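You operate a simulated robot arm through the tools that you are given. There is no shell and no other tool. Be economical: measure what you need, move in short steps, check, and stop when the job is done.

Carry out the task below with a simulated two-armed robot. There is one attempt and no reset: what you move stays moved.

JOB
Put the slim carton that says "gels" from the top of the work bench on the grey step in the charging trunk and the slim carton marked "clips" on the top level of the return shelf. Hold the black floor light on the top of the work bench steady with one hand and press the button of the black floor light to switch it on with the other. Stack the spares box that says "fuses" from the top of the work bench on top of the spares box labelled "bulbs". Put the stage light marked "beam" from the top of the work bench on the clear end of the island bench. Fetch the wheel chock from the top of the work bench and set it on the top of the pass shelf. Put one of the battery lights from the top of the work bench on the yellow tile. Put the green tape roll on the top of the rack case. Fetch the orange headset pack and stand it on top of the leads carton. Fetch the red tape roll and set it on the green lane. Stack the adapter labelled "square>round" from the middle shelf of the parts rack on top of the adapter labelled "twist>square". The order is free. Set down upright: slim carton, stage light, wheel chock, orange headset pack.

The check looks at the end state, three seconds after you hand in, the way a careful person would. Anything else that was tipped, shoved, dropped, spilled or broken makes it a failure.

ROBOT AND FRAMES
Two 7-joint arms with two-finger parallel grippers on one trunk, on a base that drives. Base frame: it is fixed to the floor where the robot stands at the start and does not move with it; the origin is under the middle of the robot, x ahead of it, y to its left, z up. Units: cm, degrees, N and s.
The left shoulder is at the start at [7, 13.3, 122.6], the right one opposite. With the tool pointing down near the work surface each hand reaches from about 10 to 64 cm from the robot's upright axis, wherever it stands, measured 20 degrees to its own side. Places, roughly: adapter [-375, -875, 100]; battery light [75, -175, 100]; button of the black floor light [60, 10, 100]; clear end of the island bench [290, -30, 80]; green lane [-40, 260, 90]; green tape roll (7x7x3 cm) [90, -160, 90]; grey step in the charging trunk [-210, -240, 50]; leads carton [75, -125, 100]; orange headset pack [125, -175, 100]; red tape roll (7x7x3 cm) [60, -180, 90]; top level of the return shelf [-400, 190, 140]; top of the pass shelf [-350, 120, 90]; top of the rack case [-140, 30, 100]; wheel chock (8x16x10 cm) [110, -50, 90]; yellow tile (18x18x3 cm) [60, -140, 90]. Payload 1.57 kg a hand.
The TCP of each hand is the grasp point between the finger pads, 3 cm short of the fingertips. In the tool frame z runs along the fingers and y along their closing line. Largest opening 8 cm; finger width 1.7, thickness 1.2; the body of the gripper, 4 by 8.2 cm, starts 8 cm behind the TCP.
Orientation is told as [roll, pitch, yaw] about the base's x, y, z axes, in that order, counted from this pose: with the fingers straight down and closing along the base's y, the tool's x points along the base's -x, its y along +y and its z along -z.

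CONTROLS
- The arms move only by the tool step_arm. It takes "left_rows", "right_rows" or both (then of equal length, played together; a hand with none holds still); each is a list of rows, each a list of 6 numbers: the shift along the tool's x, y, z in cm, then the turn, a rotation vector about the tool's x, y, z in degrees. In form: [[dx, dy, dz, ax, ay, az], ...]. A call has 1 to 10 rows; each row is the pose to reach, as a shift and turn from the pose commanded when the call began, along the tool's axes at that moment. "left_fingers" and "right_fingers" are, for a hand that has rows, the closure, from 0 (fully open) to 1 (shut), set as the call begins (left out, the last holds). Each row takes 0.2 s and may step no farther than 5 cm and 8.6 degrees from the row before; otherwise, or with a gripper value out of range, the whole call is refused. Where a pose cannot be reached the arm comes as near as it can. A force on the tool above 40 N (or 10 N above the force at the start of the call, whichever is more), or a blocked arm, ends the call early, and 0.2 s more pass. Each finger travels about 15.3 cm/s and halts on what it meets, pressing with about 25 N; the grip force reading is that of the motor and also rises with nothing between the fingers. The clock runs only during rows and for 0.2 s after the last one: add rows that repeat a pose to give the fingers time. The reply holds the time, the measured pose of the TCP, the force on the tool along the base axes, the opening and the grip force, in the units named above and with some noise, with the torque about the TCP (base axes, N m) and any sound that the robot's microphone picked up.
- Cameras (640 x 400 px; columns grow to the right, rows downward): "scene" is now at [12.43, -4.4, 144.85]; the picture's right is [-0.51, -0.86, 0.00], its down [-0.54, 0.32, -0.78] and it looks along [0.67, -0.39, -0.63] (base axes); focal length 214 px, centre (320, 200). "left" rides on the left gripper at [7.2, 0.7, -12.2] in its tool frame; the picture's right is [-0.09, 1.00, 0.00], its down [-0.84, -0.08, -0.54] and it looks along [-0.54, -0.05, 0.84] (tool axes); focal length 238 px, centre (320, 200). "right" rides on the right gripper at [7.2, -0.7, -12.2] in its tool frame; the picture's right is [0.09, 1.00, 0.00], its down [-0.84, 0.08, -0.54] and it looks along [-0.54, 0.05, 0.84] (tool axes); focal length 238 px, centre (320, 200). There is no depth. A picture from a camera that has moved, and an enlarged one, comes with that camera's place and axes in the base frame and with its lens.
- capture(camera): a new picture of that camera. It takes no simulated time.
- move_column(by): slides the trunk up (or, below 0, down) by that many cm; the arms and the scene camera ride with it, the base frame stays. It gives what a move gives, with no picture.
- drive_base(legs): drives the robot by 1 to 6 legs, each [ahead, left, turn to the left] in cm, cm and degrees, along the robot's own axes; the way and the turn of a leg run together, so that a leg with both is an arc; at most 150 cm and 180 degrees a leg. The arms and the cameras ride along, it lands a little off, and it stops where it bumps. It gives what a move gives.
- head_to(pan, tilt): turns the head with the scene camera to pan (to the left, within 86 degrees either way) and tilt (down, from -29 to 69), counted from straight ahead of the robot. It gives what a move gives.
- enlarge(camera, box): a new picture of the part [left, top, right, bottom] of that camera's present view, enlarged. It takes no simulated time.
- close_job(): hands the job in; it is judged then, once.

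Go step by step. Nothing tells you exact positions but the pictures and the camera data: compare them with the known pose of the tool, close in by small moves and look again before you grip or let go. The budget is 535 turns and 328 pictures, counting those below and the enlarged ones. Unless the task says otherwise, let go and move clear before handing in.

The tools are called after "Emit:" by a JSON object that holds its "fn" and its "kwargs". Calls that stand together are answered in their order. step_arm: Moves the arms, as the interface text tells. Its arguments: {"type":"object","properties":{"left_rows":{"type":"array","items":{"type":"array","items":{"type":"number"}}},"left_fingers":{"type":"number"},"right_rows":{"type":"array","items":{"type":"array","items":{"type":"number"}}},"right_fingers":{"type":"number"}},"required":[]} The other tools are called the same way: move_column (by) slides the trunk up or down; drive_base (legs) drives the base; head_to (pan, tilt) turns the head that bears the scene camera; capture (camera) takes a picture; enlarge (camera, box) takes an enlarged picture of a part of a camera's view; close_job () hands the job in.

At the start:

```text
time_s: 0.0
left_position: [38.91, 1.92, 122.93]
left_ee_rot: [0.0, 0.1, 0.1]
left_wrist_force: [-1.1, 0.1, 0.9]
left_torque: [-0.01, -0.01, -0.02]
left_finger_gap: 8.0
left_grasp_force: 0.2
right_position: [34.04, -41.67, 126.17]
right_ee_rot: [-0.1, 0.1, 0.0]
right_wrist_force: [-0.5, -0.6, -0.4]
right_torque: [-0.01, 0.01, -0.04]
right_finger_gap: 8.0
right_grasp_force: 0.0
trunk travel left (down, up): [-80.0, 14.0]
robot x, y, heading: [0.3, -0.0, 0.2]
head pan, tilt: [-30.4, 38.8]
```

scene: 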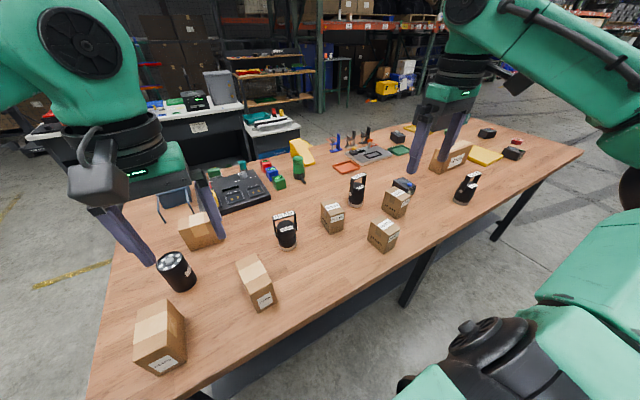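
right: 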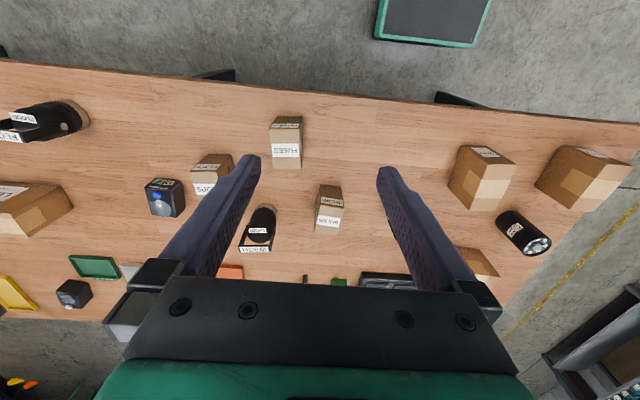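
left: 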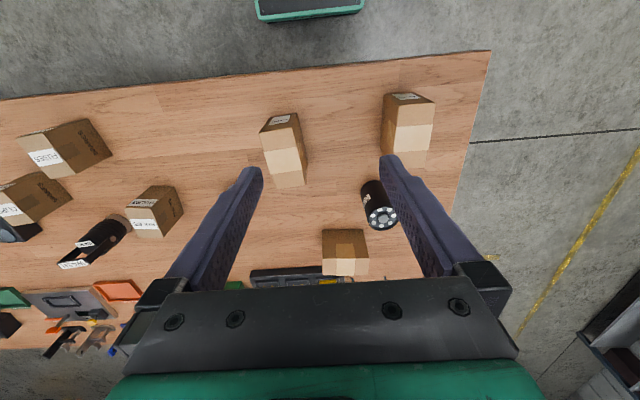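

I see a long work bench running to the right with cartons, lights and boxes on it. I'll take enlarged views first to read the labels.

Emit:
{"fn": "enlarge", "kwargs": {"camera": "scene", "box": [100, 180, 300, 380]}}

Emit:
{"fn": "enlarge", "kwargs": {"camera": "scene", "box": [260, 110, 540, 270]}}

Emit:
{"fn": "enlarge", "kwargs": {"camera": "right", "box": [120, 80, 640, 300]}}

Emit:
{"fn": "enlarge", "kwargs": {"camera": "left", "box": [0, 50, 480, 350]}}

```text
2.00 times, centred on (200, 280) of scene
camera zoom: at [12.43, -4.4, 144.85], right [-0.51, -0.86, 0.0], down [-0.54, 0.32, -0.78], along [0.67, -0.39, -0.63], focal length 429 px, centre (560, 40)
```

zoom: 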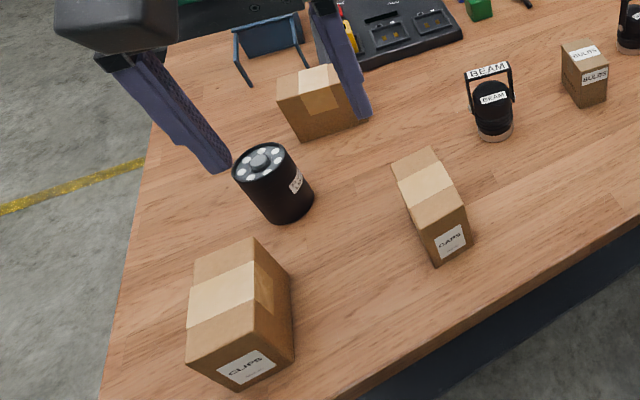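

```text
2.29 times, centred on (400, 190) of scene
camera zoom: at [12.43, -4.4, 144.85], right [-0.51, -0.86, 0.0], down [-0.54, 0.32, -0.78], along [0.67, -0.39, -0.63], focal length 490 px, centre (137, 223)
```

zoom: 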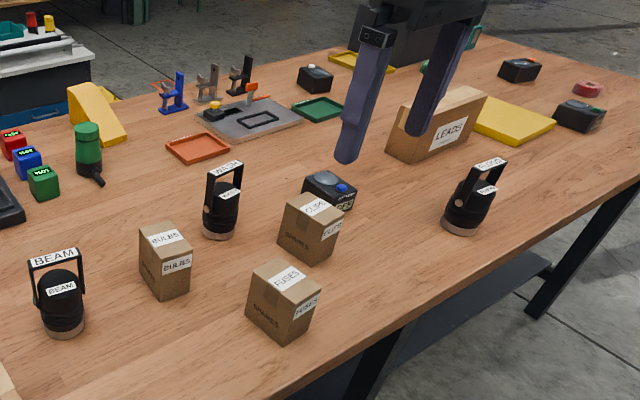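

```text
1.23 times, centred on (380, 190) of right
camera zoom: at [26.82, -42.33, 138.32], right [-0.09, 1.0, 0.0], down [0.84, 0.08, 0.54], along [0.54, 0.05, -0.84], focal length 293 px, centre (246, 212)
```

zoom: 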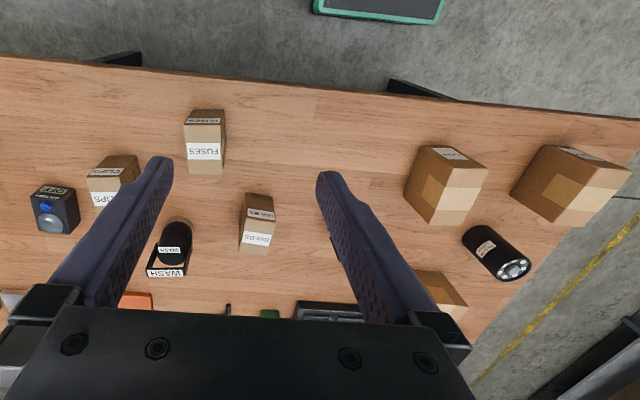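

```text
1.33 times, centred on (240, 200) of left
camera zoom: at [31.84, 2.56, 135.08], right [0.09, 1.0, 0.0], down [0.84, -0.08, 0.54], along [0.54, -0.05, -0.84], focal length 318 px, centre (427, 200)
```

zoom: 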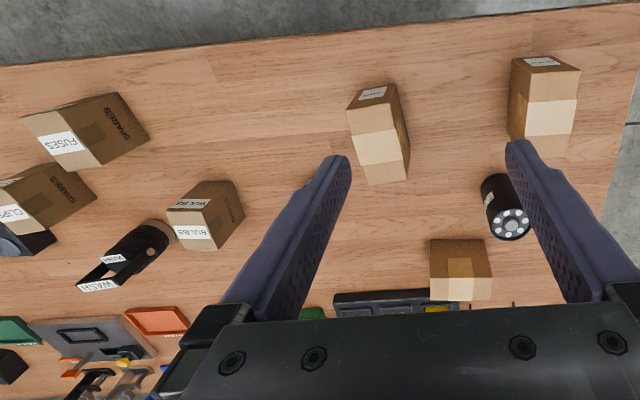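

The nearest slim cartons read "clips" and "caps?"; one more is behind the left hand. I'll pan the head over the left end of the bench and then the right.

Emit:
{"fn": "head_to", "kwargs": {"pan": 10, "tilt": 50}}

Emit:
{"fn": "capture", "kwargs": {"camera": "scene"}}

Emit:
{"fn": "head_to", "kwargs": {"pan": -60, "tilt": 25}}

Emit:
{"fn": "capture", "kwargs": {"camera": "scene"}}

Emit:
{"fn": "head_to", "kwargs": {"pan": 0, "tilt": 10}}

Emit:
{"fn": "capture", "kwargs": {"camera": "scene"}}

Emit:
{"fn": "head_to", "kwargs": {"pan": 70, "tilt": 15}}

Emit:
{"fn": "capture", "kwargs": {"camera": "scene"}}

```text
time_s: 1.1
left_position: [38.92, 1.94, 122.89]
left_ee_rot: [0.1, -0.1, 0.0]
left_wrist_force: [0.2, -0.8, 0.5]
left_torque: [0.0, 0.01, -0.02]
left_finger_gap: 8.0
left_grasp_force: 0.0
right_position: [34.11, -41.55, 126.21]
right_ee_rot: [0.0, 0.1, 0.0]
right_wrist_force: [-0.3, 0.2, 0.0]
right_torque: [-0.02, 0.01, -0.01]
right_finger_gap: 8.01
right_grasp_force: 0.0
trunk travel left (down, up): [-80.0, 14.0]
robot x, y, heading: [0.05, 0.11, 0.1]
head pan, tilt: [10.0, 50.0]
```

```text
320 pictures are left
camera scene: at [12.61, 1.27, 143.26], right [0.17, -0.98, 0.0], down [-0.75, -0.13, -0.64], along [0.63, 0.11, -0.77], focal length 214 px, centre (320, 200)
```

scene: 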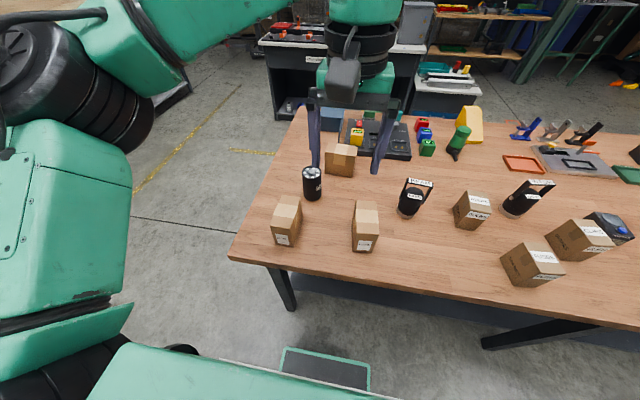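

```text
time_s: 2.5
left_position: [39.1, 1.91, 122.89]
left_ee_rot: [0.0, -0.1, 0.1]
left_wrist_force: [0.1, 0.1, -0.3]
left_torque: [-0.01, 0.02, -0.02]
left_finger_gap: 8.0
left_grasp_force: 0.1
right_position: [34.08, -41.67, 126.12]
right_ee_rot: [0.0, 0.0, 0.0]
right_wrist_force: [-0.4, -0.6, -0.6]
right_torque: [0.03, -0.01, -0.02]
right_finger_gap: 7.99
right_grasp_force: 0.1
trunk travel left (down, up): [-80.0, 14.0]
robot x, y, heading: [-0.26, -0.15, 0.1]
head pan, tilt: [-60.0, 25.0]
```

```text
319 pictures are left
camera scene: at [9.65, -8.03, 147.0], right [-0.87, -0.5, 0.0], down [-0.21, 0.37, -0.91], along [0.45, -0.78, -0.42], focal length 214 px, centre (320, 200)
```

scene: 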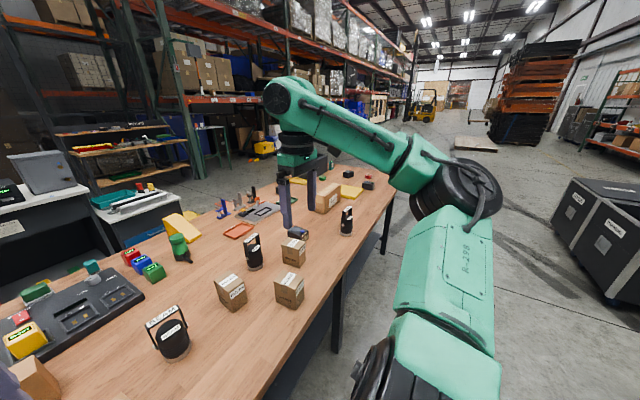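

```text
time_s: 3.8
left_position: [38.89, 1.98, 122.99]
left_ee_rot: [0.0, -0.1, 0.0]
left_wrist_force: [0.7, 0.6, 0.2]
left_torque: [0.02, 0.01, 0.02]
left_finger_gap: 7.99
left_grasp_force: 0.1
right_position: [34.07, -41.57, 126.09]
right_ee_rot: [0.0, -0.1, 0.1]
right_wrist_force: [-0.1, -0.2, -0.1]
right_torque: [0.01, 0.0, 0.02]
right_finger_gap: 7.97
right_grasp_force: 0.1
trunk travel left (down, up): [-80.0, 14.0]
robot x, y, heading: [0.39, -0.08, -0.4]
head pan, tilt: [0.0, 10.0]
```

```text
318 pictures are left
camera scene: at [14.33, -0.07, 149.44], right [0.0, -1.0, 0.0], down [-0.17, 0.0, -0.98], along [0.98, 0.0, -0.17], focal length 214 px, centre (320, 200)
```

scene: 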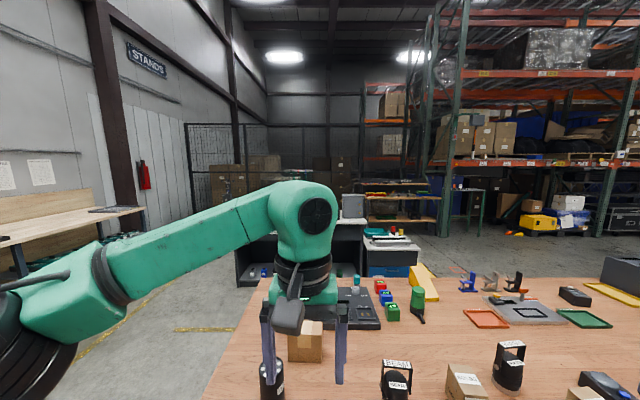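

```text
time_s: 5.2
left_position: [38.96, 1.96, 123.0]
left_ee_rot: [0.0, 0.0, 0.2]
left_wrist_force: [0.2, 0.7, 0.3]
left_torque: [-0.01, 0.0, -0.01]
left_finger_gap: 8.0
left_grasp_force: 0.1
right_position: [34.01, -41.59, 126.15]
right_ee_rot: [0.0, 0.1, 0.0]
right_wrist_force: [0.3, -0.3, -0.3]
right_torque: [0.01, -0.01, -0.02]
right_finger_gap: 7.99
right_grasp_force: 0.1
trunk travel left (down, up): [-80.0, 14.0]
robot x, y, heading: [-0.33, -0.12, -0.4]
head pan, tilt: [70.0, 15.0]
```

```text
317 pictures are left
camera scene: at [8.24, 8.71, 148.63], right [0.94, -0.34, 0.0], down [-0.09, -0.24, -0.97], along [0.33, 0.91, -0.26], focal length 214 px, centre (320, 200)
```

scene: 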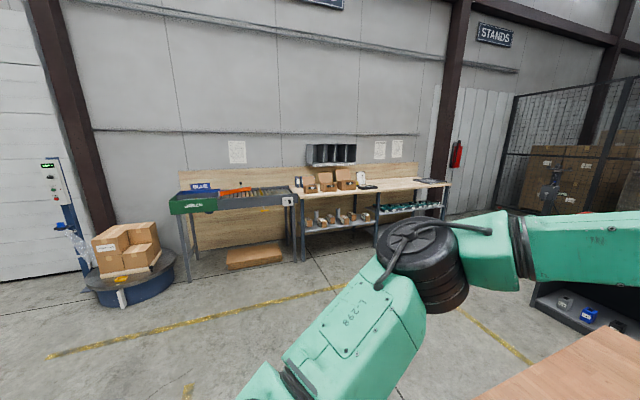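

The bench layout is clear now. I'll get detailed views of the left end of the bench.

Emit:
{"fn": "head_to", "kwargs": {"pan": 10, "tilt": 50}}

Emit:
{"fn": "enlarge", "kwargs": {"camera": "scene", "box": [240, 120, 480, 270]}}

Emit:
{"fn": "enlarge", "kwargs": {"camera": "scene", "box": [400, 100, 640, 300]}}

Emit:
{"fn": "enlarge", "kwargs": {"camera": "left", "box": [240, 80, 440, 280]}}

```text
time_s: 6.5
left_position: [38.95, 1.96, 122.97]
left_ee_rot: [0.0, 0.0, 0.1]
left_wrist_force: [-0.2, -0.2, 0.8]
left_torque: [0.01, 0.02, -0.04]
left_finger_gap: 8.01
left_grasp_force: 0.1
right_position: [34.04, -41.65, 126.16]
right_ee_rot: [0.0, 0.1, 0.0]
right_wrist_force: [0.0, 0.0, 0.9]
right_torque: [0.02, 0.01, 0.02]
right_finger_gap: 7.99
right_grasp_force: 0.0
trunk travel left (down, up): [-80.0, 14.0]
robot x, y, heading: [0.39, 0.53, -0.3]
head pan, tilt: [10.0, 50.0]
```

```text
2.67 times, centred on (360, 195) of scene
camera zoom: at [12.62, 1.29, 143.26], right [0.17, -0.98, 0.0], down [-0.75, -0.13, -0.64], along [0.63, 0.11, -0.77], focal length 572 px, centre (213, 213)
```

zoom: 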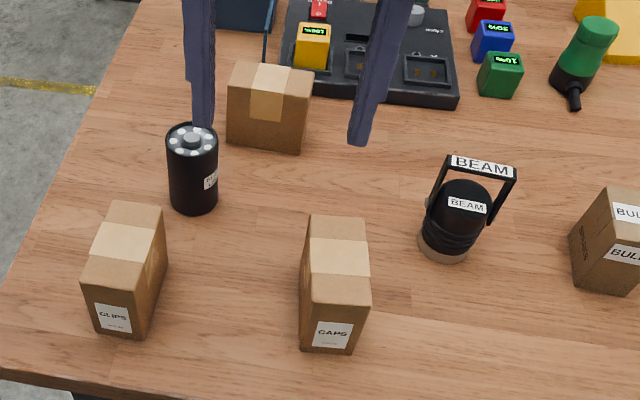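

```text
2.00 times, centred on (520, 200) of scene
camera zoom: at [12.62, 1.29, 143.26], right [0.17, -0.98, 0.0], down [-0.75, -0.13, -0.64], along [0.63, 0.11, -0.77], focal length 429 px, centre (-80, 200)
```

zoom: 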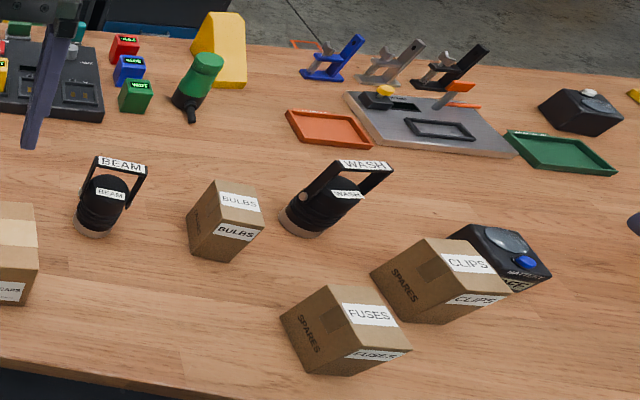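

```text
2.00 times, centred on (340, 180) of left
camera zoom: at [31.84, 2.56, 135.09], right [0.09, 1.0, 0.0], down [0.84, -0.08, 0.54], along [0.54, -0.05, -0.84], focal length 477 px, centre (280, 240)
```

zoom: 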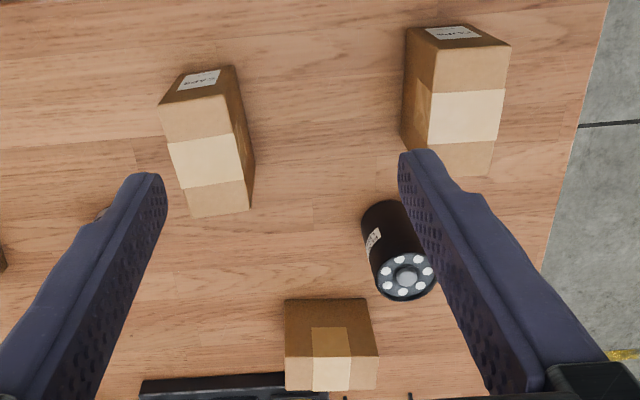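

Cartons "clips" (~45,16), "caps" (~46,-6), third one (~75,4) whose label I still must read; black floor light near (61,12). I'll drive a little ahead and left to have the floor light within both hands' reach.

Emit:
{"fn": "drive_base", "kwargs": {"legs": [[7, 13, 0]]}}

Emit:
{"fn": "head_to", "kwargs": {"pan": 0, "tilt": 50}}

Emit:
{"fn": "capture", "kwargs": {"camera": "scene"}}

Emit:
{"fn": "capture", "kwargs": {"camera": "left"}}

```text
time_s: 7.8
left_position: [45.78, 14.33, 123.0]
left_ee_rot: [0.1, -0.1, -0.2]
left_wrist_force: [0.8, 0.7, -0.3]
left_torque: [-0.01, 0.0, 0.02]
left_finger_gap: 8.01
left_grasp_force: 0.1
right_position: [40.61, -29.25, 126.05]
right_ee_rot: [0.2, -0.2, -0.4]
right_wrist_force: [-1.0, -0.7, 0.0]
right_torque: [0.05, -0.02, -0.02]
right_finger_gap: 7.99
right_grasp_force: 0.1
trunk travel left (down, up): [-80.0, 14.0]
robot x, y, heading: [6.95, 13.19, -0.4]
head pan, tilt: [10.0, 50.0]
```

```text
time_s: 8.6
left_position: [45.79, 14.66, 122.89]
left_ee_rot: [0.0, 0.0, -0.3]
left_wrist_force: [-0.5, 0.4, 0.0]
left_torque: [-0.02, -0.01, -0.01]
left_finger_gap: 8.0
left_grasp_force: 0.2
right_position: [40.71, -28.96, 126.09]
right_ee_rot: [0.0, 0.0, -0.2]
right_wrist_force: [-0.7, -0.4, 0.0]
right_torque: [0.01, 0.03, 0.0]
right_finger_gap: 8.01
right_grasp_force: 0.0
trunk travel left (down, up): [-80.0, 14.0]
robot x, y, heading: [6.79, 13.0, -0.3]
head pan, tilt: [0.0, 50.0]
```

```text
313 pictures are left
camera scene: at [19.71, 12.78, 143.25], right [-0.01, -1.0, 0.0], down [-0.77, 0.0, -0.64], along [0.64, 0.0, -0.77], focal length 214 px, centre (320, 200)
```

scene: 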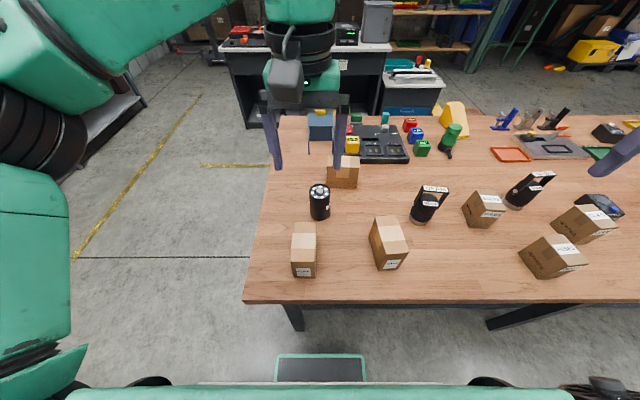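

```text
312 pictures are left
camera left: at [38.81, 15.27, 135.08], right [0.1, 1.0, 0.0], down [0.84, -0.08, 0.54], along [0.54, -0.05, -0.84], focal length 238 px, centre (320, 200)
```

left: 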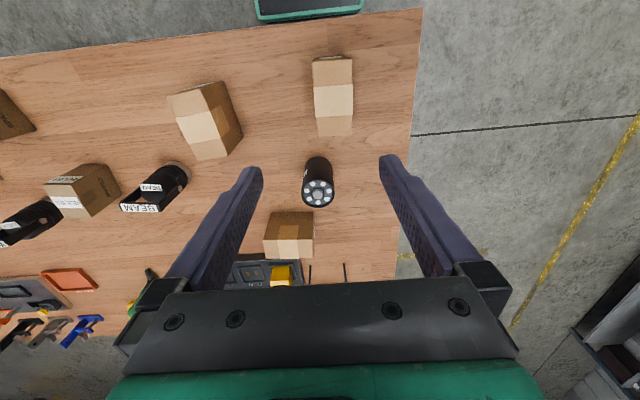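

The floor light stands at about (61.5,12.8), top ~97. I'll swing the left hand around to come at it from its left, turning the tool first by yaw.

Emit:
{"fn": "step_arm", "kwargs": {"left_rows": [[-1.5, 2, 0, 0, 0, -8.6], [-3, 4, 0, 0, 0, -17.2], [-4.5, 6, 0, 0, 0, -25.8], [-6, 8, 0, 0, 0, -34.4], [-7.5, 10, 0, 0, 0, -43], [-9, 12, 0, 0, 0, -51.6], [-10.5, 14, 0, 0, 0, -60.2], [-12.5, 16, 0, 0, 0, -68.8], [-14, 18, 0, 0, 0, -77.4], [-15.7, 20.5, 0, 0, 0, -86]]}}

Emit:
{"fn": "step_arm", "kwargs": {"left_rows": [[0, 0, 0, 0, 8, 0], [0, 0, 0, 0, 16, 0], [0, 0, 0, 0, 24, 0], [0, 0, 0, 0, 32, 0], [0, 0, 0, 0, 40, 0], [0, 0, 0, 0, 48, 0], [0, 0, 0, 0, 56, 0], [0, 0, 0, 0, 64, 0], [0, 0, 0, 0, 72, 0], [0, 0, 0, 0, 72, 0]]}}

Emit:
{"fn": "capture", "kwargs": {"camera": "scene"}}

Emit:
{"fn": "capture", "kwargs": {"camera": "left"}}

```text
time_s: 10.8
left_position: [61.64, 35.19, 122.83]
left_ee_rot: [0.1, 0.1, 85.9]
left_wrist_force: [0.0, -0.8, 0.6]
left_torque: [0.0, 0.03, -0.01]
left_finger_gap: 7.99
left_grasp_force: 0.1
right_position: [40.78, -28.9, 126.23]
right_ee_rot: [-0.1, 0.0, -0.3]
right_wrist_force: [0.0, -0.6, 0.1]
right_torque: [0.0, 0.0, -0.01]
right_finger_gap: 7.98
right_grasp_force: 0.1
trunk travel left (down, up): [-80.0, 14.0]
robot x, y, heading: [6.73, 12.94, -0.4]
head pan, tilt: [0.0, 50.0]
```

```text
time_s: 13.0
left_position: [61.65, 35.17, 122.84]
left_ee_rot: [0.0, 72.1, 85.8]
left_wrist_force: [-0.4, -0.2, -0.2]
left_torque: [0.01, -0.03, 0.05]
left_finger_gap: 7.97
left_grasp_force: 0.1
right_position: [40.77, -28.89, 126.18]
right_ee_rot: [0.0, 0.0, -0.2]
right_wrist_force: [-0.1, -0.2, -1.0]
right_torque: [-0.03, 0.01, 0.02]
right_finger_gap: 7.99
right_grasp_force: 0.1
trunk travel left (down, up): [-80.0, 14.0]
robot x, y, heading: [7.0, 12.84, -0.3]
head pan, tilt: [0.0, 50.0]
```

```text
311 pictures are left
camera scene: at [19.68, 12.75, 143.26], right [-0.01, -1.0, 0.0], down [-0.77, 0.0, -0.64], along [0.64, 0.0, -0.77], focal length 214 px, centre (320, 200)
```

scene: 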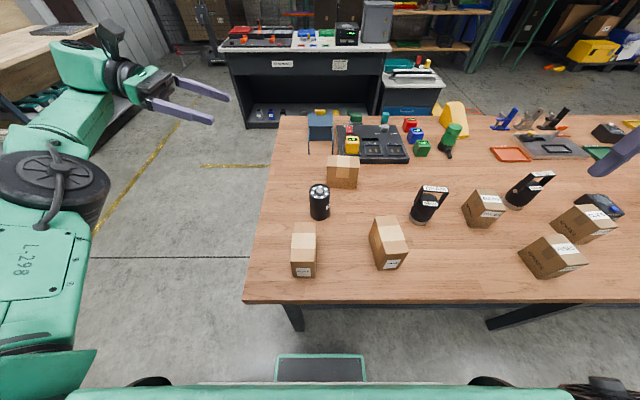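

```text
310 pictures are left
camera left: at [61.82, 44.4, 133.44], right [-0.99, 0.1, -0.09], down [0.13, 0.77, -0.63], along [0.0, -0.64, -0.77], focal length 238 px, centre (320, 200)
```

left: 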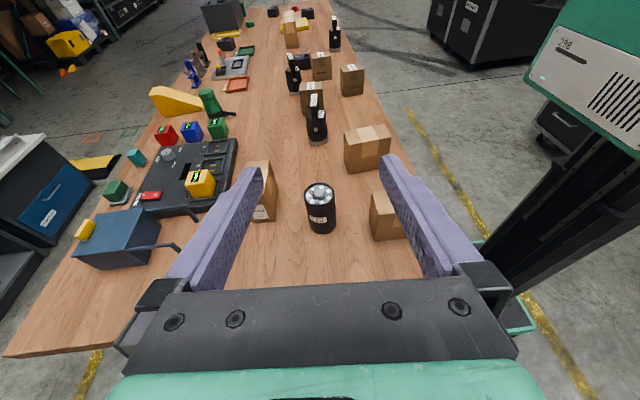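

The left hand now points at the light and I can see the third carton's label; I'll enlarge to read it.

Emit:
{"fn": "enlarge", "kwargs": {"camera": "left", "box": [220, 120, 420, 250]}}

Emit:
{"fn": "enlarge", "kwargs": {"camera": "left", "box": [170, 0, 370, 125]}}

```text
3.08 times, centred on (320, 185) of left
camera zoom: at [61.82, 44.4, 133.44], right [-0.99, 0.1, -0.09], down [0.13, 0.77, -0.63], along [0.0, -0.64, -0.77], focal length 733 px, centre (320, 246)
```

zoom: 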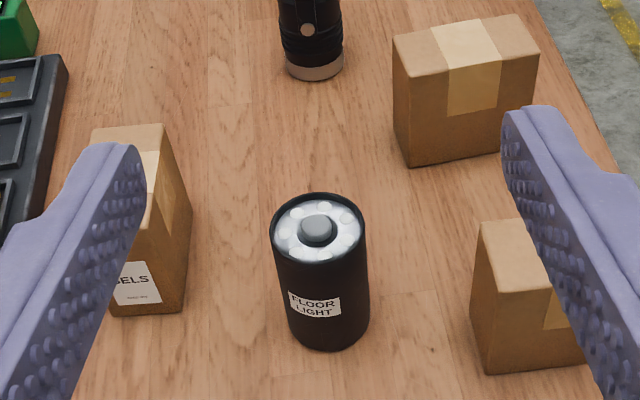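

```text
3.20 times, centred on (270, 62) of left
camera zoom: at [61.82, 44.4, 133.44], right [-0.99, 0.1, -0.09], down [0.13, 0.77, -0.63], along [0.0, -0.64, -0.77], focal length 763 px, centre (480, 640)
```

zoom: 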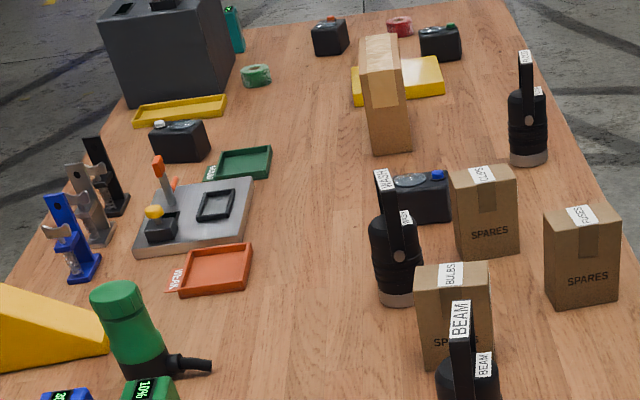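

It says "gels", good. I'll lower the left hand beside the light.

Emit:
{"fn": "step_arm", "kwargs": {"left_rows": [[-3.9, -0.1, 2.35, 0, 0, 0], [-7.8, -0.2, 4.7, 0, 0, 0], [-11.8, -0.3, 7.0, 0, 0, 0], [-15.7, -0.4, 9.4, 0, 0, 0], [-19.7, -0.5, 11.8, 0, 0, 0], [-23.6, -0.7, 14.1, 0, 0, 0], [-27.5, -0.8, 16.5, 0, 0, 0]]}}

Emit:
{"fn": "capture", "kwargs": {"camera": "left"}}

Emit:
{"fn": "capture", "kwargs": {"camera": "scene"}}

```text
time_s: 14.6
left_position: [59.81, 26.24, 93.93]
left_ee_rot: [-0.2, 72.0, 85.6]
left_wrist_force: [0.2, -0.1, -0.6]
left_torque: [0.04, 0.0, 0.02]
left_finger_gap: 8.01
left_grasp_force: 0.0
left hand out of reach, approached as far as the arm can: row 5, 6, 7
right_position: [40.83, -28.97, 126.11]
right_ee_rot: [0.0, 0.1, -0.4]
right_wrist_force: [0.4, -0.6, 0.3]
right_torque: [0.01, 0.02, -0.02]
right_finger_gap: 7.99
right_grasp_force: 0.1
trunk travel left (down, up): [-80.0, 14.0]
robot x, y, heading: [6.9, 13.05, -0.3]
head pan, tilt: [0.0, 50.0]
```

```text
307 pictures are left
camera left: at [59.98, 35.72, 104.57], right [-0.99, 0.1, -0.09], down [0.13, 0.77, -0.63], along [0.0, -0.63, -0.77], focal length 238 px, centre (320, 200)
```

left: 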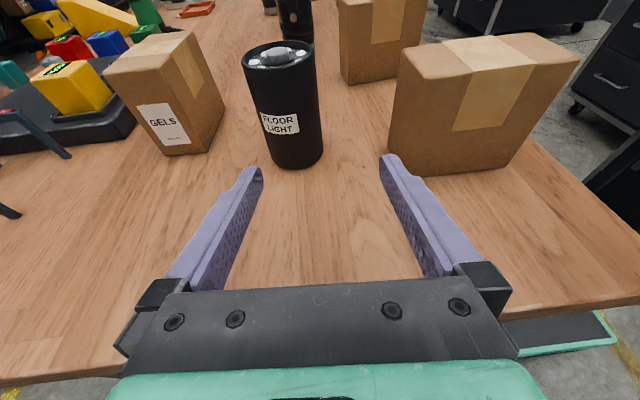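

```text
306 pictures are left
camera scene: at [19.73, 12.74, 143.25], right [-0.01, -1.0, 0.0], down [-0.77, 0.0, -0.64], along [0.64, 0.0, -0.77], focal length 214 px, centre (320, 200)
```

scene: 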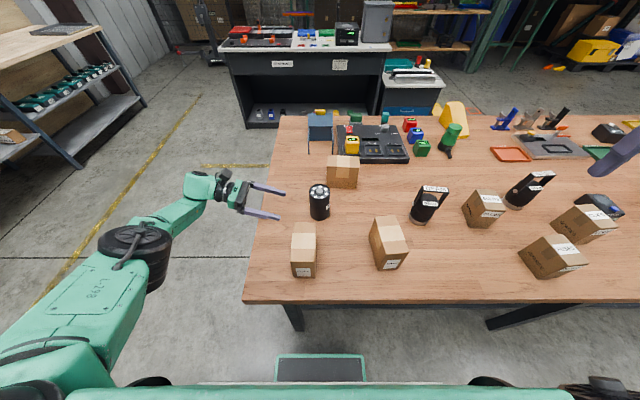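

The left arm is at its reach limit. I'll drive 6 cm closer to the bench and lower the trunk slightly while watching clearance.

Emit:
{"fn": "drive_base", "kwargs": {"legs": [[6, 3, 0]]}}

Emit:
{"fn": "capture", "kwargs": {"camera": "left"}}

```text
time_s: 15.6
left_position: [65.43, 29.14, 94.24]
left_ee_rot: [-0.9, 71.9, 85.0]
left_wrist_force: [-0.3, 0.0, 0.2]
left_torque: [0.01, -0.01, -0.01]
left_finger_gap: 8.02
left_grasp_force: 0.1
right_position: [46.23, -26.34, 126.17]
right_ee_rot: [0.2, -0.3, -0.3]
right_wrist_force: [-0.1, -0.3, 0.3]
right_torque: [0.03, -0.05, 0.0]
right_finger_gap: 7.99
right_grasp_force: 0.0
trunk travel left (down, up): [-80.0, 14.0]
robot x, y, heading: [12.93, 15.96, -0.2]
head pan, tilt: [0.0, 50.0]
```

```text
305 pictures are left
camera left: at [65.53, 38.5, 104.89], right [-0.99, 0.1, -0.09], down [0.14, 0.77, -0.63], along [0.01, -0.63, -0.77], focal length 238 px, centre (320, 200)
```

left: 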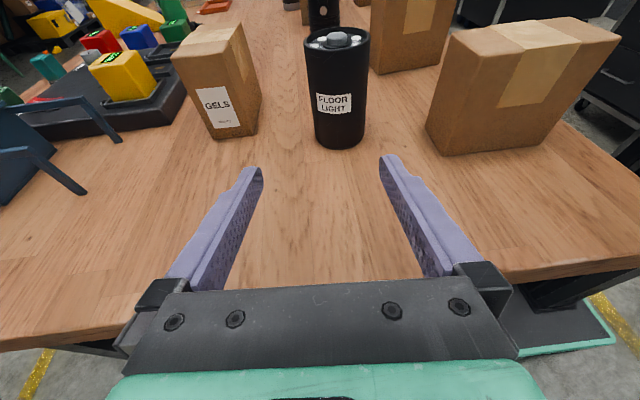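

The light base is at (62.1,13.0). I'll re-align the hand beside it first.

Emit:
{"fn": "step_arm", "kwargs": {"left_rows": [[0.6, 2.7, 1.0, 0, 0, 0], [1.2, 5.35, 2.1, 0, 0, 0], [1.2, 5.35, 2.1, 0, 0, 0]]}}

```text
time_s: 16.4
left_position: [60.54, 27.64, 94.37]
left_ee_rot: [0.2, 72.0, 86.0]
left_wrist_force: [-0.1, -0.1, 0.8]
left_torque: [-0.01, -0.02, -0.02]
left_finger_gap: 8.01
left_grasp_force: 0.2
right_position: [46.97, -26.12, 126.14]
right_ee_rot: [-0.2, 0.1, -0.2]
right_wrist_force: [-0.4, 0.0, 0.4]
right_torque: [0.01, 0.0, -0.04]
right_finger_gap: 8.0
right_grasp_force: 0.0
trunk travel left (down, up): [-80.0, 14.0]
robot x, y, heading: [12.93, 15.97, -0.3]
head pan, tilt: [0.0, 50.0]
```

Now I'll lower to about z 91.5 and slide the open fingers around the light.

Emit:
{"fn": "step_arm", "kwargs": {"left_rows": [[-2.6, -1.64, 1.36, 0, 0, 0], [-1.7, -1.85, 4.2, 0, 0, 0], [-0.4, -2.15, 8, 0, 0, 0], [-0.4, -2.15, 8, 0, 0, 0]]}}

Emit:
{"fn": "capture", "kwargs": {"camera": "left"}}

```text
time_s: 17.4
left_position: [61.95, 19.86, 91.72]
left_ee_rot: [0.2, 72.0, 85.9]
left_wrist_force: [-0.6, -0.2, 0.0]
left_torque: [-0.02, 0.03, 0.0]
left_finger_gap: 8.01
left_grasp_force: 0.0
right_position: [46.77, -26.06, 126.17]
right_ee_rot: [-0.1, 0.0, -0.3]
right_wrist_force: [-0.2, 1.0, 0.3]
right_torque: [0.0, 0.0, 0.01]
right_finger_gap: 7.98
right_grasp_force: 0.1
trunk travel left (down, up): [-80.0, 14.0]
robot x, y, heading: [12.9, 15.84, -0.3]
head pan, tilt: [0.0, 50.0]
```

```text
304 pictures are left
camera left: at [61.97, 29.16, 102.25], right [-0.99, 0.1, -0.09], down [0.13, 0.77, -0.63], along [0.0, -0.63, -0.77], focal length 238 px, centre (320, 200)
```

left: 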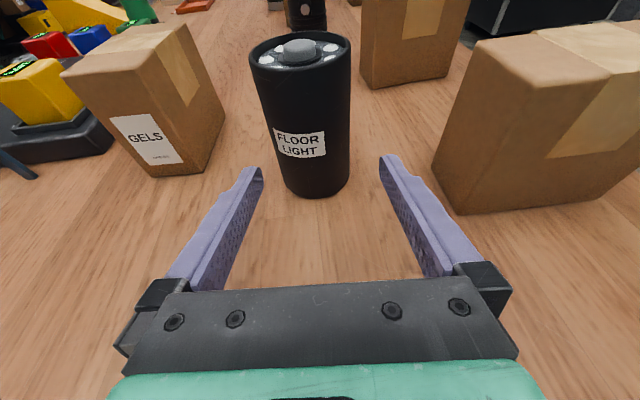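

Aligned; I'll slide in and close on the light.

Emit:
{"fn": "step_arm", "kwargs": {"left_rows": [[0.9, -0.3, 3.2, 0, 0, 0], [1.87, -0.57, 6.4, 0, 0, 0], [1.87, -0.57, 6.4, 0, 0, 0]]}}

Emit:
{"fn": "capture", "kwargs": {"camera": "left"}}

```text
time_s: 18.2
left_position: [61.87, 13.12, 91.67]
left_ee_rot: [0.0, 72.0, 85.8]
left_wrist_force: [-0.6, -0.2, 0.5]
left_torque: [0.01, -0.04, 0.01]
left_finger_gap: 7.99
left_grasp_force: 0.1
right_position: [46.76, -26.04, 126.2]
right_ee_rot: [0.1, 0.0, -0.4]
right_wrist_force: [-0.1, 1.3, -1.0]
right_torque: [0.0, 0.01, -0.02]
right_finger_gap: 8.02
right_grasp_force: 0.2
trunk travel left (down, up): [-80.0, 14.0]
robot x, y, heading: [13.37, 15.92, -0.1]
head pan, tilt: [0.0, 50.0]
```

```text
303 pictures are left
camera left: at [61.97, 22.46, 102.18], right [-0.99, 0.1, -0.09], down [0.13, 0.77, -0.63], along [0.0, -0.64, -0.77], focal length 238 px, centre (320, 200)
```

left: 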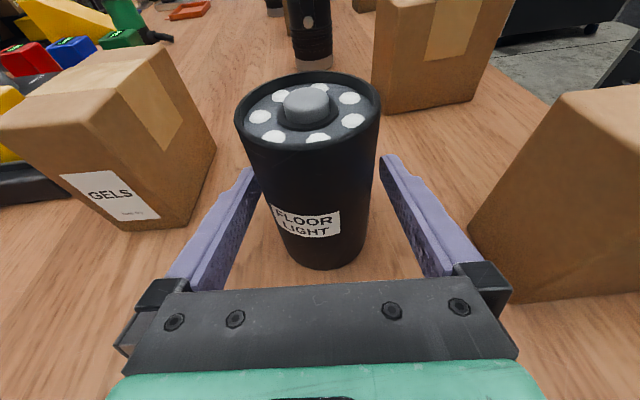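

The fingers straddle the light. I'll close the left hand and bring the closed right hand over the button.

Emit:
{"fn": "step_arm", "kwargs": {"left_rows": [[0, 0, 0, 0, 0, 0], [0, 0, 0, 0, 0, 0], [0, 0, 0, 0, 0, 0]], "left_fingers": 1}}

Emit:
{"fn": "step_arm", "kwargs": {"right_rows": [[-1.7, 4.3, 0, 0, 0, 0], [-3.4, 8.6, 0, 0, 0, 0], [-5.1, 13, 0, 0, 0, 0], [-6.8, 17.3, 0, 0, 0, 0], [-8.5, 21.6, 0, 0, 0, 0], [-10.2, 26, 0, 0, 0, 0], [-11.9, 30.3, 0, 0, 0, 0], [-13.6, 34.7, 0, 0, 0, 0], [-15.2, 38.9, 0, 0, 0, 0], [-15.2, 38.9, 4, 0, 0, 0]], "right_fingers": 1}}

Emit:
{"fn": "capture", "kwargs": {"camera": "scene"}}

Emit:
{"fn": "capture", "kwargs": {"camera": "right"}}

```text
time_s: 19.0
left_position: [61.8, 13.13, 91.69]
left_ee_rot: [-0.2, 72.1, 85.7]
left_wrist_force: [0.9, 0.6, 1.3]
left_torque: [0.05, 0.18, -0.01]
left_finger_gap: 6.36
left_grasp_force: 24.4
right_position: [46.69, -25.84, 126.2]
right_ee_rot: [0.0, -0.1, -0.2]
right_wrist_force: [-0.2, -0.3, -0.1]
right_torque: [0.02, -0.03, 0.02]
right_finger_gap: 7.98
right_grasp_force: 0.1
trunk travel left (down, up): [-80.0, 14.0]
robot x, y, heading: [13.11, 15.82, -0.4]
head pan, tilt: [0.0, 50.0]
```

```text
time_s: 21.2
left_position: [61.92, 13.21, 91.72]
left_ee_rot: [0.0, 72.2, 85.7]
left_wrist_force: [-1.9, 2.4, 2.2]
left_torque: [-0.13, -0.05, -0.1]
left_finger_gap: 6.34
left_grasp_force: 25.3
right_position: [57.57, 5.32, 122.65]
right_ee_rot: [-0.1, 0.1, -0.3]
right_wrist_force: [-0.5, 0.6, 0.2]
right_torque: [0.01, 0.04, -0.03]
right_finger_gap: 0.0
right_grasp_force: 21.1
right hand out of reach, approached as far as the arm can: row 7, 8, 9, 10
trunk travel left (down, up): [-80.0, 14.0]
robot x, y, heading: [13.33, 15.77, -0.1]
head pan, tilt: [0.0, 50.0]
```

```text
302 pictures are left
camera scene: at [25.69, 15.76, 143.26], right [-0.01, -1.0, 0.0], down [-0.77, 0.0, -0.64], along [0.64, 0.0, -0.77], focal length 214 px, centre (320, 200)
```

scene: 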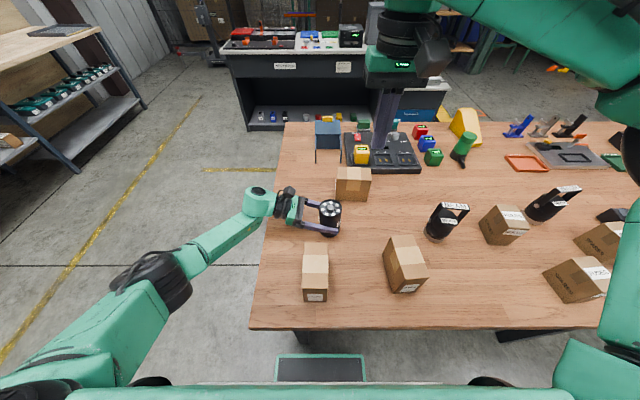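

```text
301 pictures are left
camera right: at [50.38, 4.78, 134.96], right [-0.09, 1.0, 0.0], down [0.84, 0.07, 0.54], along [0.54, 0.05, -0.84], focal length 238 px, centre (320, 200)
```

right: 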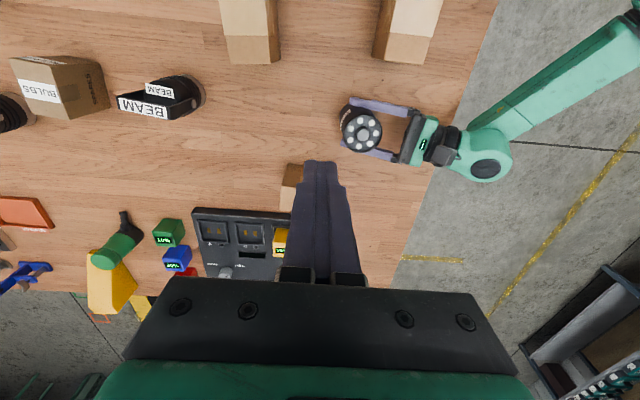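

The right arm is near its limit when high; lower down it should reach further. I'll go down first then across.

Emit:
{"fn": "step_arm", "kwargs": {"right_rows": [[0, 0, 4.5, 0, 0, 0], [0, 0, 9, 0, 0, 0], [0, 0, 13, 0, 0, 0], [0, 0, 17, 0, 0, 0], [-2, 3.5, 17, 0, 0, 0], [-4.4, 7.6, 17, 0, 0, 0], [-4.4, 7.6, 17, 0, 0, 0]]}}

Emit:
{"fn": "capture", "kwargs": {"camera": "right"}}

Emit:
{"fn": "enlarge", "kwargs": {"camera": "scene", "box": [260, 140, 420, 240]}}

Emit:
{"fn": "capture", "kwargs": {"camera": "left"}}

```text
time_s: 22.8
left_position: [61.77, 13.14, 91.58]
left_ee_rot: [-0.1, 72.0, 85.8]
left_wrist_force: [1.9, 0.3, -0.2]
left_torque: [-0.15, 0.01, 0.0]
left_finger_gap: 6.31
left_grasp_force: 25.1
right_position: [58.49, 7.86, 106.17]
right_ee_rot: [0.0, 0.0, -0.2]
right_wrist_force: [0.3, 1.3, -0.3]
right_torque: [-0.02, 0.02, -0.01]
right_finger_gap: 0.0
right_grasp_force: 21.2
right hand out of reach, approached as far as the arm can: row 5, 6, 7
trunk travel left (down, up): [-80.0, 14.0]
robot x, y, heading: [12.99, 15.6, -0.1]
head pan, tilt: [0.0, 50.0]
```

```text
300 pictures are left
camera right: at [51.37, 7.15, 118.33], right [-0.09, 1.0, 0.0], down [0.84, 0.07, 0.54], along [0.54, 0.05, -0.84], focal length 238 px, centre (320, 200)
```

right: 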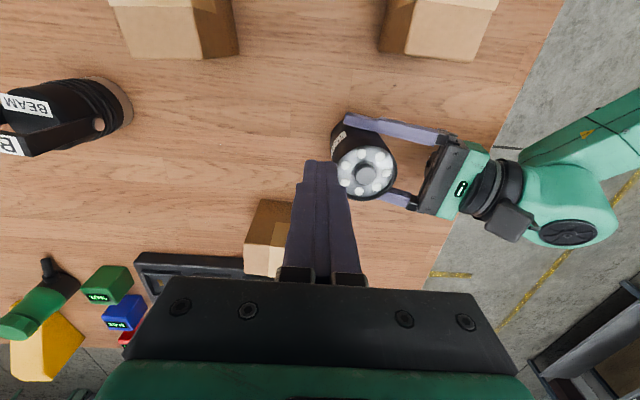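

```text
4.00 times, centred on (340, 190) of scene
camera zoom: at [25.71, 15.71, 143.25], right [-0.01, -1.0, 0.0], down [-0.77, 0.0, -0.64], along [0.64, 0.0, -0.77], focal length 858 px, centre (240, 240)
```

zoom: 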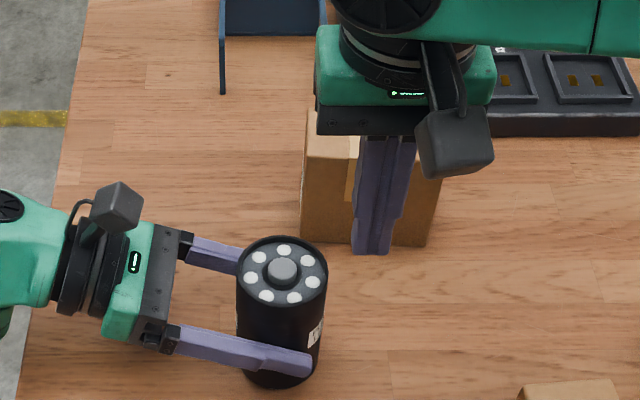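

```text
298 pictures are left
camera left: at [62.02, 22.41, 102.17], right [-0.99, 0.1, -0.09], down [0.13, 0.77, -0.63], along [0.0, -0.64, -0.77], focal length 238 px, centre (320, 200)
```

left: 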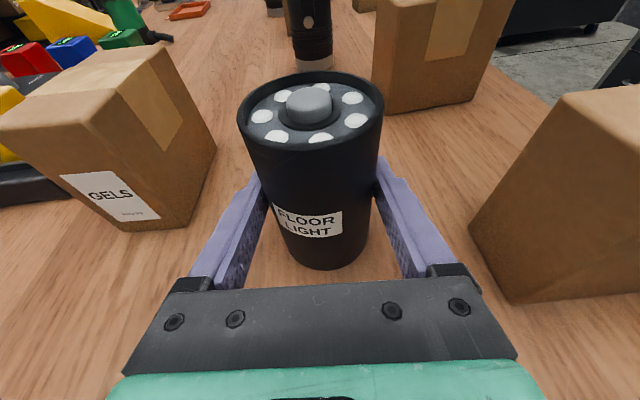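

I need ~5 cm more across, so I'll tilt the right tool 30° so that its tip leads toward the light.

Emit:
{"fn": "step_arm", "kwargs": {"right_rows": [[0, 0, 0, -7.5, 0, 0], [0, 0, 0, -15, 0, 0], [-1, 1, 0, -22.5, 0, 0], [-2, 2, 0.5, -30, 0, 0], [-3.5, 3.5, 1, -30, 0, 0], [-3.5, 3.5, 1, -30, 0, 0]]}}

Emit:
{"fn": "enlarge", "kwargs": {"camera": "scene", "box": [260, 140, 420, 240]}}

Emit:
{"fn": "capture", "kwargs": {"camera": "left"}}

```text
time_s: 24.2
left_position: [61.88, 13.05, 91.57]
left_ee_rot: [0.0, 72.0, 85.8]
left_wrist_force: [1.6, -0.5, 1.0]
left_torque: [-0.16, -0.04, 0.06]
left_finger_gap: 6.32
left_grasp_force: 25.1
right_position: [62.22, 11.25, 105.12]
right_ee_rot: [30.1, 0.0, -0.3]
right_wrist_force: [0.1, -0.4, 0.2]
right_torque: [0.0, 0.02, 0.02]
right_finger_gap: 0.0
right_grasp_force: 21.5
trunk travel left (down, up): [-80.0, 14.0]
robot x, y, heading: [13.11, 15.58, -0.4]
head pan, tilt: [0.0, 50.0]
```

```text
4.00 times, centred on (340, 190) of scene
camera zoom: at [25.64, 15.64, 143.26], right [-0.01, -1.0, 0.0], down [-0.77, 0.0, -0.64], along [0.64, 0.0, -0.77], focal length 858 px, centre (240, 240)
```

zoom: 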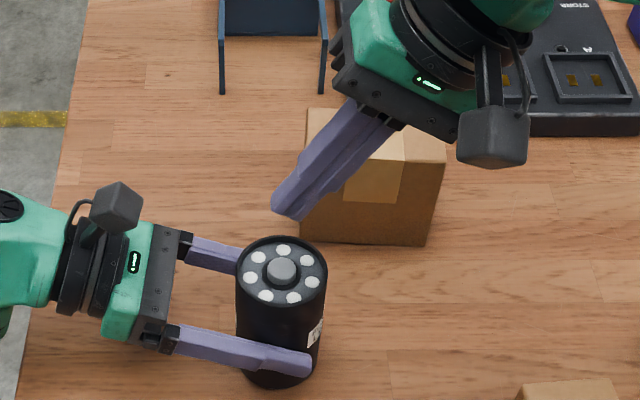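

```text
296 pictures are left
camera left: at [61.98, 22.39, 102.19], right [-0.99, 0.1, -0.09], down [0.13, 0.77, -0.63], along [0.0, -0.63, -0.77], focal length 238 px, centre (320, 200)
```

left: 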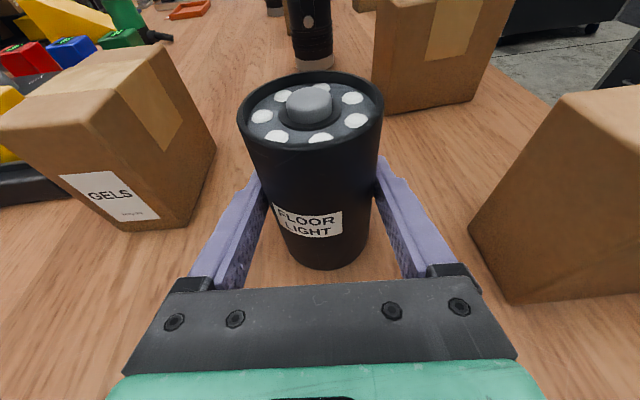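

The tip is right over the button, about 5 cm above. I'll press down gradually.

Emit:
{"fn": "step_arm", "kwargs": {"right_rows": [[0, -1.5, 2.6, 0, 0, 0], [0, -2.5, 4.33, 0, 0, 0], [0, -2.75, 4.76, 0, 0, 0], [0, -3, 5.2, 0, 0, 0], [0, -3.2, 5.54, 0, 0, 0]]}}

Emit:
{"fn": "capture", "kwargs": {"camera": "left"}}

```text
time_s: 25.4
left_position: [61.82, 13.02, 91.57]
left_ee_rot: [-0.2, 71.9, 85.5]
left_wrist_force: [3.6, -8.7, -2.8]
left_torque: [-0.03, -0.43, 0.21]
left_finger_gap: 6.33
left_grasp_force: 24.8
right_position: [62.01, 11.25, 99.57]
right_ee_rot: [30.6, -0.6, -0.3]
right_wrist_force: [6.7, 6.6, 28.0]
right_torque: [0.38, -0.16, -0.05]
right_finger_gap: 0.01
right_grasp_force: 20.7
right hand out of reach, approached as far as the arm can: row 4, 5
trunk travel left (down, up): [-80.0, 14.0]
robot x, y, heading: [13.05, 15.6, -0.4]
head pan, tilt: [0.0, 50.0]
heard: click
```

```text
295 pictures are left
camera left: at [61.91, 22.39, 102.2], right [-0.99, 0.1, -0.09], down [0.14, 0.77, -0.63], along [0.0, -0.63, -0.77], focal length 238 px, centre (320, 200)
```

left: 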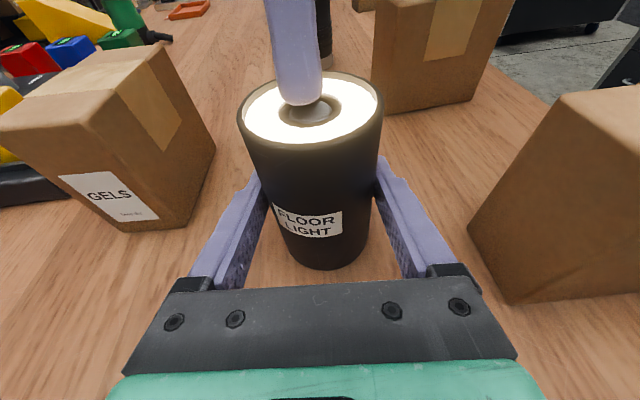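

The light clicked on. I'll lift the right hand straight up and check it stays on.

Emit:
{"fn": "step_arm", "kwargs": {"right_rows": [[0, 2, -3.46, 0, 0, 0], [0, 4, -6.9, 0, 0, 0], [0, 6, -10.4, 0, 0, 0], [0, 8, -13.8, 0, 0, 0]]}}

Emit:
{"fn": "capture", "kwargs": {"camera": "left"}}

```text
time_s: 26.4
left_position: [61.74, 13.13, 91.58]
left_ee_rot: [0.0, 72.1, 85.7]
left_wrist_force: [0.8, 2.9, -0.7]
left_torque: [-0.04, 0.0, 0.02]
left_finger_gap: 6.31
left_grasp_force: 25.2
right_position: [61.79, 11.28, 115.19]
right_ee_rot: [30.0, 0.1, -0.3]
right_wrist_force: [0.8, -0.3, 0.0]
right_torque: [0.01, -0.03, -0.01]
right_finger_gap: 0.0
right_grasp_force: 21.1
trunk travel left (down, up): [-80.0, 14.0]
robot x, y, heading: [12.86, 15.78, 0.1]
head pan, tilt: [0.0, 50.0]
```

```text
294 pictures are left
camera left: at [61.98, 22.46, 102.18], right [-0.99, 0.1, -0.09], down [0.13, 0.77, -0.63], along [0.0, -0.64, -0.77], focal length 238 px, centre (320, 200)
```

left: 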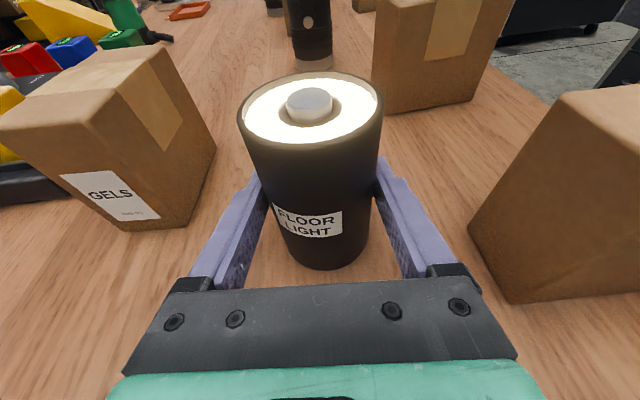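

Light stays on. I'll open the left hand and back it straight off.

Emit:
{"fn": "step_arm", "kwargs": {"left_rows": [[0, 0, 0, 0, 0, 0], [0, 0, 0, 0, 0, 0], [0, 0, -3, 0, 0, 0], [0, 0, -7, 0, 0, 0], [0, 0, -11.5, 0, 0, 0]], "left_fingers": 0}}

Emit:
{"fn": "capture", "kwargs": {"camera": "left"}}

Emit:
{"fn": "capture", "kwargs": {"camera": "scene"}}

```text
time_s: 27.6
left_position: [62.72, 24.13, 95.12]
left_ee_rot: [0.0, 72.1, 85.8]
left_wrist_force: [0.1, -0.1, -0.5]
left_torque: [-0.01, 0.0, 0.03]
left_finger_gap: 8.0
left_grasp_force: 0.0
right_position: [61.78, 11.14, 115.18]
right_ee_rot: [29.9, 0.0, -0.2]
right_wrist_force: [-0.3, -0.3, 1.1]
right_torque: [0.0, -0.02, -0.01]
right_finger_gap: 0.01
right_grasp_force: 21.2
trunk travel left (down, up): [-80.0, 14.0]
robot x, y, heading: [12.74, 15.77, -0.3]
head pan, tilt: [0.0, 50.0]
```

```text
293 pictures are left
camera left: at [62.9, 33.45, 105.63], right [-0.99, 0.1, -0.09], down [0.13, 0.77, -0.63], along [0.0, -0.64, -0.77], focal length 238 px, centre (320, 200)
```

left: 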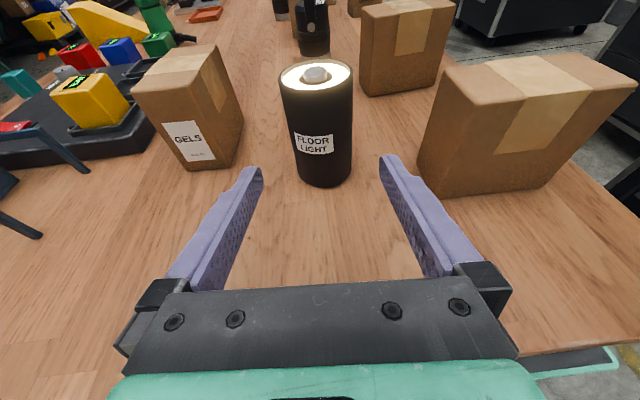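

```text
292 pictures are left
camera scene: at [25.64, 15.82, 143.25], right [-0.01, -1.0, 0.0], down [-0.77, 0.0, -0.64], along [0.64, 0.0, -0.77], focal length 214 px, centre (320, 200)
```

scene: 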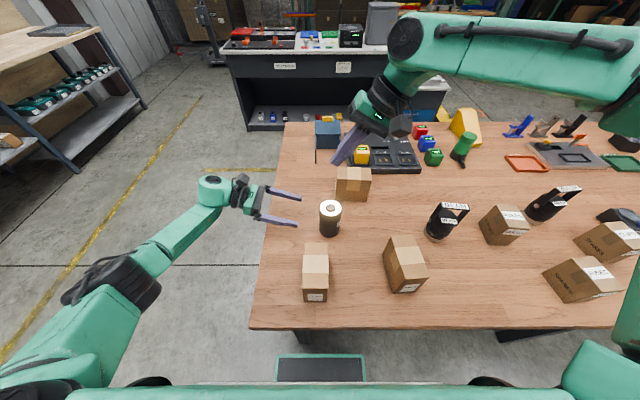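

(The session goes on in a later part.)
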